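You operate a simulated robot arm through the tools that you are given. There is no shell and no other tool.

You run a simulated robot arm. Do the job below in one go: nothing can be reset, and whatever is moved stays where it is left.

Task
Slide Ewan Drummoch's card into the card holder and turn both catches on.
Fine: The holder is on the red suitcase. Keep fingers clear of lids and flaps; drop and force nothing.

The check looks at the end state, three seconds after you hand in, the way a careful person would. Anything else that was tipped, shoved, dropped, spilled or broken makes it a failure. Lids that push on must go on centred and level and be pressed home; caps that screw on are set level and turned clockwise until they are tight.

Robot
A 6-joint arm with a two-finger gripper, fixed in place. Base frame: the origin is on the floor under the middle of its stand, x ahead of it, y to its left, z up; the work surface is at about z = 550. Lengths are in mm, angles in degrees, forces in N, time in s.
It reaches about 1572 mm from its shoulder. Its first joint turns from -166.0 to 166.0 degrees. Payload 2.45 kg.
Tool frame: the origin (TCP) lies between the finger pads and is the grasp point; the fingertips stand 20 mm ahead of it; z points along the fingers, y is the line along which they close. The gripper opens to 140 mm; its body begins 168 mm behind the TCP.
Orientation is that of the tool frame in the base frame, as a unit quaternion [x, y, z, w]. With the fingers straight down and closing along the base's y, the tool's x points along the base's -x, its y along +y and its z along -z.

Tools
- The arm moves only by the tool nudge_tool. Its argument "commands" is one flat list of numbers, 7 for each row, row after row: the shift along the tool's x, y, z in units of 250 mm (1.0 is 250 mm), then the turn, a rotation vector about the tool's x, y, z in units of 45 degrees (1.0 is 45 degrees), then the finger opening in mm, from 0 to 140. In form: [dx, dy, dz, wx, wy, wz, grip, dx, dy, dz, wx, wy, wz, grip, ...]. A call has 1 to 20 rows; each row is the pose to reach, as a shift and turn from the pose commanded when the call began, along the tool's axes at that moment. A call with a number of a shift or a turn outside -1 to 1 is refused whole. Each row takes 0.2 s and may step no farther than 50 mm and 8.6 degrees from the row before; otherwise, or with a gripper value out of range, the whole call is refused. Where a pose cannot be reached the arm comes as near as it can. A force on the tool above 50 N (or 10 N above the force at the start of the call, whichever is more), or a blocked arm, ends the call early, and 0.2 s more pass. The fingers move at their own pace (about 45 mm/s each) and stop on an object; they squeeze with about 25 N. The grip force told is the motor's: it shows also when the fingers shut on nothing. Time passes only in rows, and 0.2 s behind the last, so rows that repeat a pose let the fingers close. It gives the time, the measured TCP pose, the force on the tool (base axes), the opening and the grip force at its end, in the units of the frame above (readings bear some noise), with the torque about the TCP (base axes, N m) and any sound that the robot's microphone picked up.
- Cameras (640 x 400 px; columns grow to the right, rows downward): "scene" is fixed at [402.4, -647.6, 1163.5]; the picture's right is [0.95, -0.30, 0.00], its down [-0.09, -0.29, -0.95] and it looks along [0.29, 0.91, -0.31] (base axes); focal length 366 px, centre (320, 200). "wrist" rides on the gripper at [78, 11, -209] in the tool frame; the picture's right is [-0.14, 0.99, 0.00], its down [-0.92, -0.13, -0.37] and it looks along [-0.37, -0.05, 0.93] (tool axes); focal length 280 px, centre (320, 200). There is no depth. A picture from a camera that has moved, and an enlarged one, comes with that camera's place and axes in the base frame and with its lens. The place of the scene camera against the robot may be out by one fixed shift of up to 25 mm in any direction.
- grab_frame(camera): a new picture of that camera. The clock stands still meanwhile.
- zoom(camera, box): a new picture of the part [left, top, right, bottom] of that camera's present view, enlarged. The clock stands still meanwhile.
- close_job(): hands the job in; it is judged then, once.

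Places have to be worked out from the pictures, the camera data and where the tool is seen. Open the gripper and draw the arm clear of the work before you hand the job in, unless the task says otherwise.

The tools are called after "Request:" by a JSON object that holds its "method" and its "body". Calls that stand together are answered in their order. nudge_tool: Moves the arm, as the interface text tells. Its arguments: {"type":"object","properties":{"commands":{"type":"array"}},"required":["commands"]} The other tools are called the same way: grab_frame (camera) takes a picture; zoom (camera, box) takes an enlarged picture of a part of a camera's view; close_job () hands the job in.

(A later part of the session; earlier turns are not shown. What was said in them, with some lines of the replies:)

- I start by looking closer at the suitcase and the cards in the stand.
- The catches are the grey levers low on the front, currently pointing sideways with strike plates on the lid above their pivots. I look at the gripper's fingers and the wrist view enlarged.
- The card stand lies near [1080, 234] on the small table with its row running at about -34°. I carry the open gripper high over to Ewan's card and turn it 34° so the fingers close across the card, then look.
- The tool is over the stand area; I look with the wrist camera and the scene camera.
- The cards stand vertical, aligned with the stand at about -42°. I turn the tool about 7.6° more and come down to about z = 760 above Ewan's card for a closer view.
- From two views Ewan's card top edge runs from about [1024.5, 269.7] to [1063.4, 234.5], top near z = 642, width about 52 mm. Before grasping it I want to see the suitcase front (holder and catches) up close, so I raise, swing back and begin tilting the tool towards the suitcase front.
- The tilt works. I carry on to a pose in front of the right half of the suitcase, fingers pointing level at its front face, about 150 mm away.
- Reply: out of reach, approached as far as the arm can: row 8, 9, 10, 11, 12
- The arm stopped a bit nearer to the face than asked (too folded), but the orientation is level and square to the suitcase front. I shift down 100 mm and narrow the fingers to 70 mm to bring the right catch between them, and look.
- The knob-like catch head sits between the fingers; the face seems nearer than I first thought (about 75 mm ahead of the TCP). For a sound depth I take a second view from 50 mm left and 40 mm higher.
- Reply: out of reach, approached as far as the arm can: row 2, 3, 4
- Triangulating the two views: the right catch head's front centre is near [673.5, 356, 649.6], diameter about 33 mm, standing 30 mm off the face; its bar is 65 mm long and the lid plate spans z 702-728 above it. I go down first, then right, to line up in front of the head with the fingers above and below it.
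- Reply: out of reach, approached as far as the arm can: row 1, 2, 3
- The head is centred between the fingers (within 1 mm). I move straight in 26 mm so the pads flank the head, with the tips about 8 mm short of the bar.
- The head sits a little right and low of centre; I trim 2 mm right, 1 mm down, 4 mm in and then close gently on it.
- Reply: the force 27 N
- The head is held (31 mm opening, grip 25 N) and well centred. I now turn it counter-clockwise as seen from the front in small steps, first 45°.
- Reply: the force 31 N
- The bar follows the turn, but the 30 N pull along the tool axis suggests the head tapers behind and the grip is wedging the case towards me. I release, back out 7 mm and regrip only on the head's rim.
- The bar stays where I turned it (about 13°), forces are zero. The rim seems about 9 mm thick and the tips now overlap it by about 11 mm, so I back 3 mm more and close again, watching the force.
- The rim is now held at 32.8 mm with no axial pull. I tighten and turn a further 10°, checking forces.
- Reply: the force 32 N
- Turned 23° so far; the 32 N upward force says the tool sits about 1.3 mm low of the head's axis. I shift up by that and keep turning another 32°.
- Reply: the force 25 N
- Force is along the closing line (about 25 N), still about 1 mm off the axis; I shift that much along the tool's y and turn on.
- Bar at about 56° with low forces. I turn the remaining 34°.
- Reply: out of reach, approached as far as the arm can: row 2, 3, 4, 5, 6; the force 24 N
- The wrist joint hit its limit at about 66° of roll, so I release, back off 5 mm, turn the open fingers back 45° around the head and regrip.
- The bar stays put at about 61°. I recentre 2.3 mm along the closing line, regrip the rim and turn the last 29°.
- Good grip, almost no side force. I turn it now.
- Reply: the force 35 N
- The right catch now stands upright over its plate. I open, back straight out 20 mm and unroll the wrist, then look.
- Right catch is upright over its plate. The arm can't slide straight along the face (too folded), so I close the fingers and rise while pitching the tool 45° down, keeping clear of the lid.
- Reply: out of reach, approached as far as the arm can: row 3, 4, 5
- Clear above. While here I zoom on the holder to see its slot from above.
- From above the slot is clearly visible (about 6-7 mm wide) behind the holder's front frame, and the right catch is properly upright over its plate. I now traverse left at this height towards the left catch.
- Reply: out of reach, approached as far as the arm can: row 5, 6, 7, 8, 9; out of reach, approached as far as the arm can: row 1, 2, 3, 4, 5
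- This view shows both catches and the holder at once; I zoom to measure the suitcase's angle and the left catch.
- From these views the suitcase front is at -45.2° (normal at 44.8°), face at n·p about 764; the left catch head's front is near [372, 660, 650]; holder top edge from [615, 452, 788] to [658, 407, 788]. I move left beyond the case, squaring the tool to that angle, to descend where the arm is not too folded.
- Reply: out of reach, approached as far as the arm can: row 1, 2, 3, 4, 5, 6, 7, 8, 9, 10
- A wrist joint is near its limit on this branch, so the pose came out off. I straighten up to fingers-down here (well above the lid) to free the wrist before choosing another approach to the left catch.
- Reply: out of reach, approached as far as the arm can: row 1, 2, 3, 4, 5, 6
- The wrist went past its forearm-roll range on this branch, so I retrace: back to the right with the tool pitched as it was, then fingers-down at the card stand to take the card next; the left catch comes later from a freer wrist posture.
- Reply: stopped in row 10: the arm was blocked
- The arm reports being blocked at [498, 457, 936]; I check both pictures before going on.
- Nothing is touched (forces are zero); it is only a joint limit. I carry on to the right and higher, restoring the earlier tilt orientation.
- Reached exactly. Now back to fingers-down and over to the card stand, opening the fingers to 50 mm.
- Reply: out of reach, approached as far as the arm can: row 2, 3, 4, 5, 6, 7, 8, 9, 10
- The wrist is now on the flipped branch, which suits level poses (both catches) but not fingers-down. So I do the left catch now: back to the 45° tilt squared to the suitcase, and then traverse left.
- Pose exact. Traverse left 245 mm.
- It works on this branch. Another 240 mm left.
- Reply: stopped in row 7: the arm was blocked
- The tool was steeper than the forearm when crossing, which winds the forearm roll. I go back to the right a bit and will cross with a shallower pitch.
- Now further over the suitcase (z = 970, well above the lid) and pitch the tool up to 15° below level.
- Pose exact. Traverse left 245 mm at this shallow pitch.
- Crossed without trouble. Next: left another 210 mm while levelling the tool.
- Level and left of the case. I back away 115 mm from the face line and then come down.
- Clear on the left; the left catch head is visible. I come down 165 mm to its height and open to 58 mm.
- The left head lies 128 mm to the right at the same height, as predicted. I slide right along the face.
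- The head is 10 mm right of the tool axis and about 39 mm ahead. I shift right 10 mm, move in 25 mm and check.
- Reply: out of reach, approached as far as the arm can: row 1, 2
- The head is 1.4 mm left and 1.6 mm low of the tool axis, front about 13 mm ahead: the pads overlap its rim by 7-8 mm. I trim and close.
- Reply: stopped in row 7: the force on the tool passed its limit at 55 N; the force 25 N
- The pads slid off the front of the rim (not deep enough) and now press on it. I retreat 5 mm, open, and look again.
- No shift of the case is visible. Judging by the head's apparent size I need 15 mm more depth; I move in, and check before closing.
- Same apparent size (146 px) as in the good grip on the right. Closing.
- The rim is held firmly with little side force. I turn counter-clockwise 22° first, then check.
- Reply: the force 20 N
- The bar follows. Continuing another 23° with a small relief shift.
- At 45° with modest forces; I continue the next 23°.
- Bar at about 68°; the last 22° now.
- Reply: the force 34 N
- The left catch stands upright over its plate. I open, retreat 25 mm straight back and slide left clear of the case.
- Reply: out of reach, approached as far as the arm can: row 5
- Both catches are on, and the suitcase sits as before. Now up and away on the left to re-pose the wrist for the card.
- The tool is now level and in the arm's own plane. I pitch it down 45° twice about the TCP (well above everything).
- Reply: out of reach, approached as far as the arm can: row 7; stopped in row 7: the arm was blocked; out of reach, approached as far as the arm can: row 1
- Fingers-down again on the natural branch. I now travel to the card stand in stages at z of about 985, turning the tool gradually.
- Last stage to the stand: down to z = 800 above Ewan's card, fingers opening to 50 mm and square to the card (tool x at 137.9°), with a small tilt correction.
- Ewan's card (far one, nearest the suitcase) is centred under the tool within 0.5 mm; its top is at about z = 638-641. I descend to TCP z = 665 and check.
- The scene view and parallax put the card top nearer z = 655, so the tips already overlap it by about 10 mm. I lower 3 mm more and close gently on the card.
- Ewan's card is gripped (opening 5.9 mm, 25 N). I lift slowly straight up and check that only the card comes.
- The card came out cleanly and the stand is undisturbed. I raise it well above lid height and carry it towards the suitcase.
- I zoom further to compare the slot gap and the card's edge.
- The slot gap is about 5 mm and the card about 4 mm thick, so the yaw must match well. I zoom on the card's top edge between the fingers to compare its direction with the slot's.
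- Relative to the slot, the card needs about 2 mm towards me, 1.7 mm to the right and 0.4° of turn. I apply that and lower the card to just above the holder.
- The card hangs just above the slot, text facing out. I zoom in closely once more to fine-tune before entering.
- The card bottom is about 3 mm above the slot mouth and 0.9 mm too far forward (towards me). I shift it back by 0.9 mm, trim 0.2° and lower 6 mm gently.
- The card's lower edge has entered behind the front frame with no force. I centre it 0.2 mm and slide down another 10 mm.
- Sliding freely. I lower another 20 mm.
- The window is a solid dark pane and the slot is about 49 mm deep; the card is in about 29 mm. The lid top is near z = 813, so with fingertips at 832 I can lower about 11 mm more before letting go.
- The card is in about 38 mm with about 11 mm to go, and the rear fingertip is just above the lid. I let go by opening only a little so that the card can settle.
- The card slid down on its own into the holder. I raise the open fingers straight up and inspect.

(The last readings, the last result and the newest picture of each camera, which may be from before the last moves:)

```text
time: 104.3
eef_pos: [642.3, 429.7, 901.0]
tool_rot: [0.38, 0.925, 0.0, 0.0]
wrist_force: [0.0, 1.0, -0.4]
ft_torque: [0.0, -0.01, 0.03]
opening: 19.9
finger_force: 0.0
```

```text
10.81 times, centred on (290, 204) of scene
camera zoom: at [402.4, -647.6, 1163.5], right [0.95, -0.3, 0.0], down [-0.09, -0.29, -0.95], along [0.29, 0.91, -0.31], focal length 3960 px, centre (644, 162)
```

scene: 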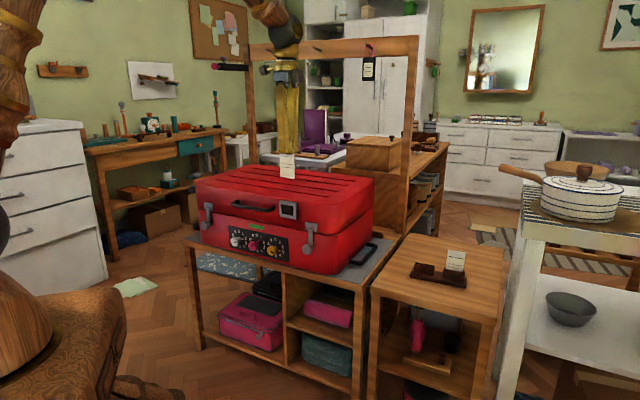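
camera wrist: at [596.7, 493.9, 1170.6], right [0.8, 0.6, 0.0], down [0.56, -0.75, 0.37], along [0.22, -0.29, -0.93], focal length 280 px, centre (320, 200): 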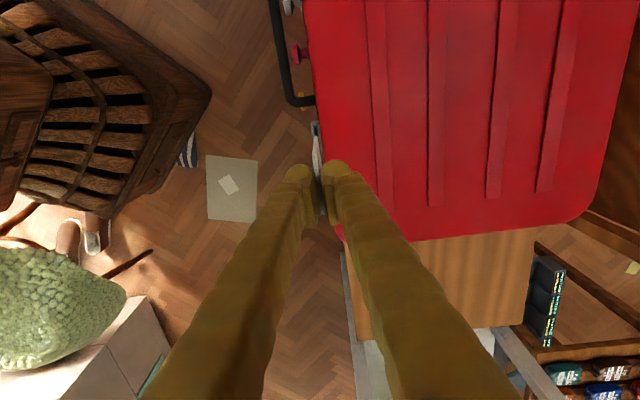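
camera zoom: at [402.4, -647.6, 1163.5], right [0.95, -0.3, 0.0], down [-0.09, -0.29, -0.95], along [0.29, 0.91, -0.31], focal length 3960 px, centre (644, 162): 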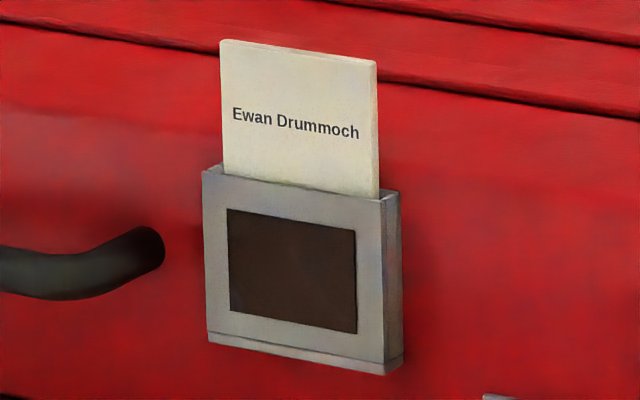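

The card stands level in the holder with about 41 mm showing, which matches full depth (90 mm card, 49 mm slot). I raise the arm clear and open the gripper.

Request:
{"method": "nudge_tool", "body": {"commands": [0, 0, -0.12, 0, 0, 0, 30, 0, 0, -0.26, 0, 0, 0, 45, 0, 0, -0.4, 0, 0, 0, 60, 0, 0, -0.52, 0, 0, 0, 80, 0.0, 0.1, -0.56, 0, 0, 0, 100, 0.0, 0.24, -0.56, 0, 0, 0, 120, 0.0, 0.38, -0.56, 0, 0, 0, 140, 0.0, 0.5, -0.56, 0, 0, 0, 140]}}

Request:
{"method": "grab_frame", "body": {"camera": "scene"}}

Request:
{"method": "zoom", "body": {"camera": "scene", "box": [180, 160, 390, 290]}}

Request:
{"method": "zoom", "body": {"camera": "scene", "box": [390, 230, 490, 300]}}

Request:
{"method": "grab_frame", "body": {"camera": "wrist"}}

```text
time: 106.1
eef_pos: [732.0, 518.8, 1043.9]
tool_rot: [0.38, 0.925, 0.0, 0.0]
wrist_force: [-0.4, 0.7, -0.8]
ft_torque: [-0.03, 0.0, 0.02]
opening: 140.0
finger_force: 0.1
```

```text
taken
```

scene: 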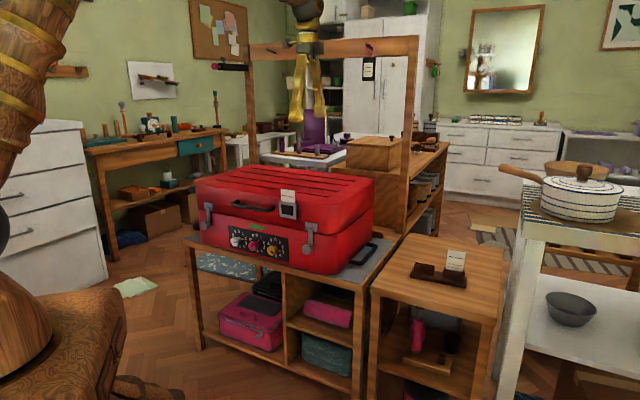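

```text
3.05 times, centred on (285, 225) of scene
camera zoom: at [402.4, -647.6, 1163.5], right [0.95, -0.3, 0.0], down [-0.09, -0.29, -0.95], along [0.29, 0.91, -0.31], focal length 1116 px, centre (427, 124)
```

zoom: 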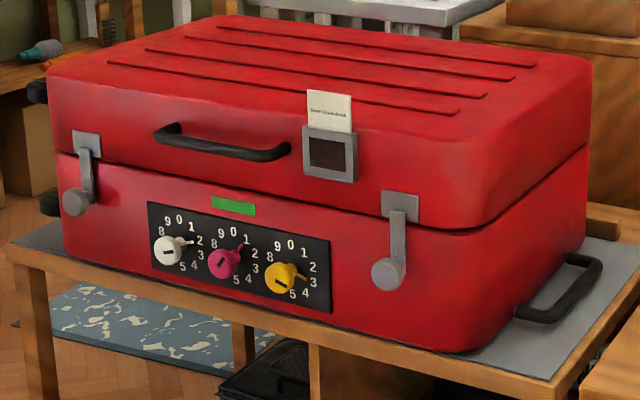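

```text
5.71 times, centred on (440, 265) of scene
camera zoom: at [402.4, -647.6, 1163.5], right [0.95, -0.3, 0.0], down [-0.09, -0.29, -0.95], along [0.29, 0.91, -0.31], focal length 2093 px, centre (-366, -171)
```

zoom: 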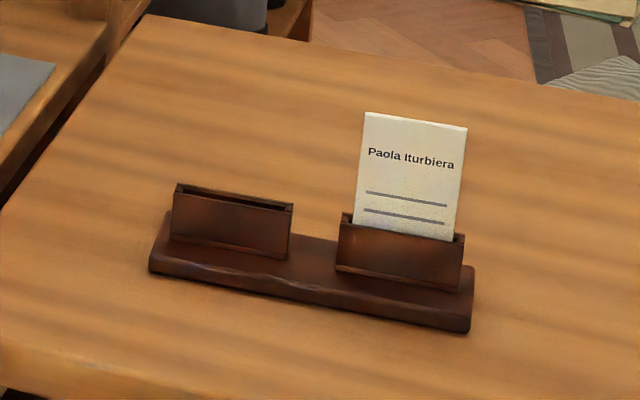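

```text
taken
camera wrist: at [685.1, 579.8, 1252.6], right [0.79, 0.61, 0.0], down [0.56, -0.74, 0.37], along [0.22, -0.29, -0.93], focal length 280 px, centre (320, 200)
```

wrist: 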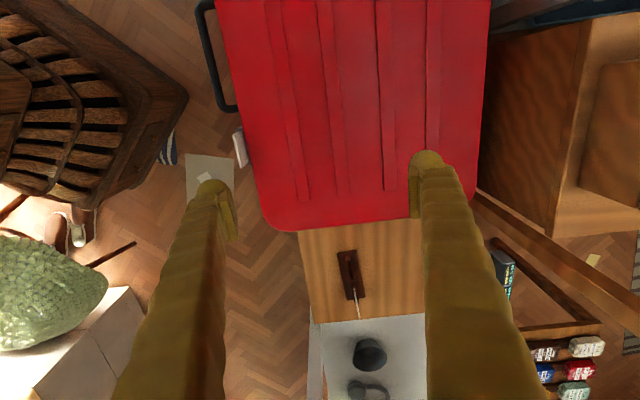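

Suitcase, stand and Paola's card are as they were. I check both catches closely once more before handing in.

Request:
{"method": "zoom", "body": {"camera": "scene", "box": [295, 215, 335, 260]}}

Request:
{"method": "zoom", "body": {"camera": "scene", "box": [190, 195, 230, 240]}}

```text
8.89 times, centred on (315, 238) of scene
camera zoom: at [402.4, -647.6, 1163.5], right [0.95, -0.3, 0.0], down [-0.09, -0.29, -0.95], along [0.29, 0.91, -0.31], focal length 3256 px, centre (364, -133)
```

zoom: 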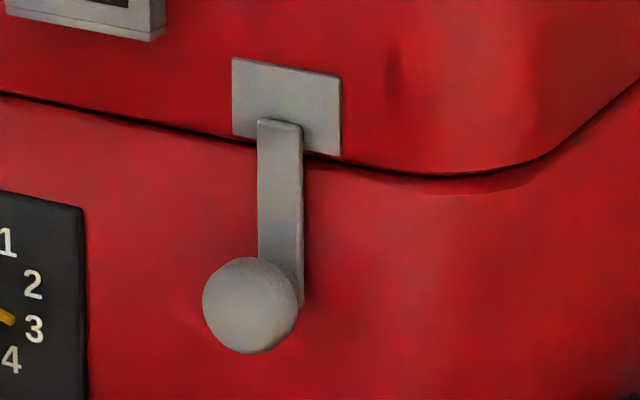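

```text
8.89 times, centred on (210, 218) of scene
camera zoom: at [402.4, -647.6, 1163.5], right [0.95, -0.3, 0.0], down [-0.09, -0.29, -0.95], along [0.29, 0.91, -0.31], focal length 3256 px, centre (1298, 44)
```

zoom: 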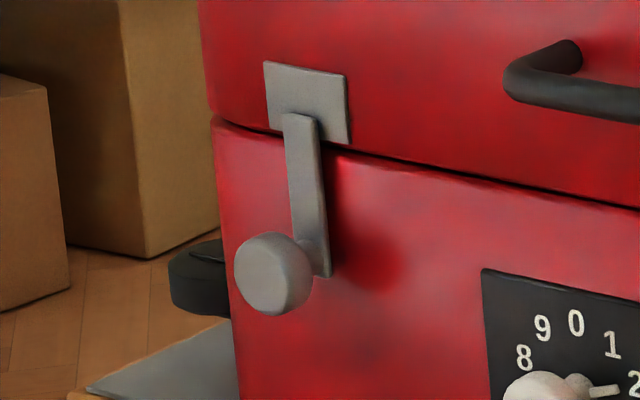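

Both bars stand upright over their lid plates, Ewan Drummoch's card sits level in the holder, and the arm is clear with the gripper open. I hand the job in.

Request:
{"method": "close_job", "body": {}}

```text
The job is handed in.
```

Ewan Drummoch's card is in the holder on the red suitcase, and both catches are turned on. The job is handed in; I don't have the result of the check.

- **Card:** It stands level with the name facing out and about 41 mm showing. By my measurements that is the full slot depth. I let go about 8 to 11 mm from the bottom and it settled the rest of the way by itself. I did not press it down afterwards.
- **Catches:** Both levers stand upright over their plates on the lid.
- **Everything else:** Paola Iturbiera's card, the card stand and the three dials look just as they did at the start.
- **Suitcase movement:** My first grip on the right catch pulled the suitcase about 2–4 mm towards the robot. It moved back while I finished turning that catch. While I was gripping the left catch, the fingers slipped off its knob once and pressed on it briefly, stopping the arm at 55 N. In the final pictures the suitcase sits where it started, as far as I can tell.

The gripper is open and the arm is raised clear of the work.
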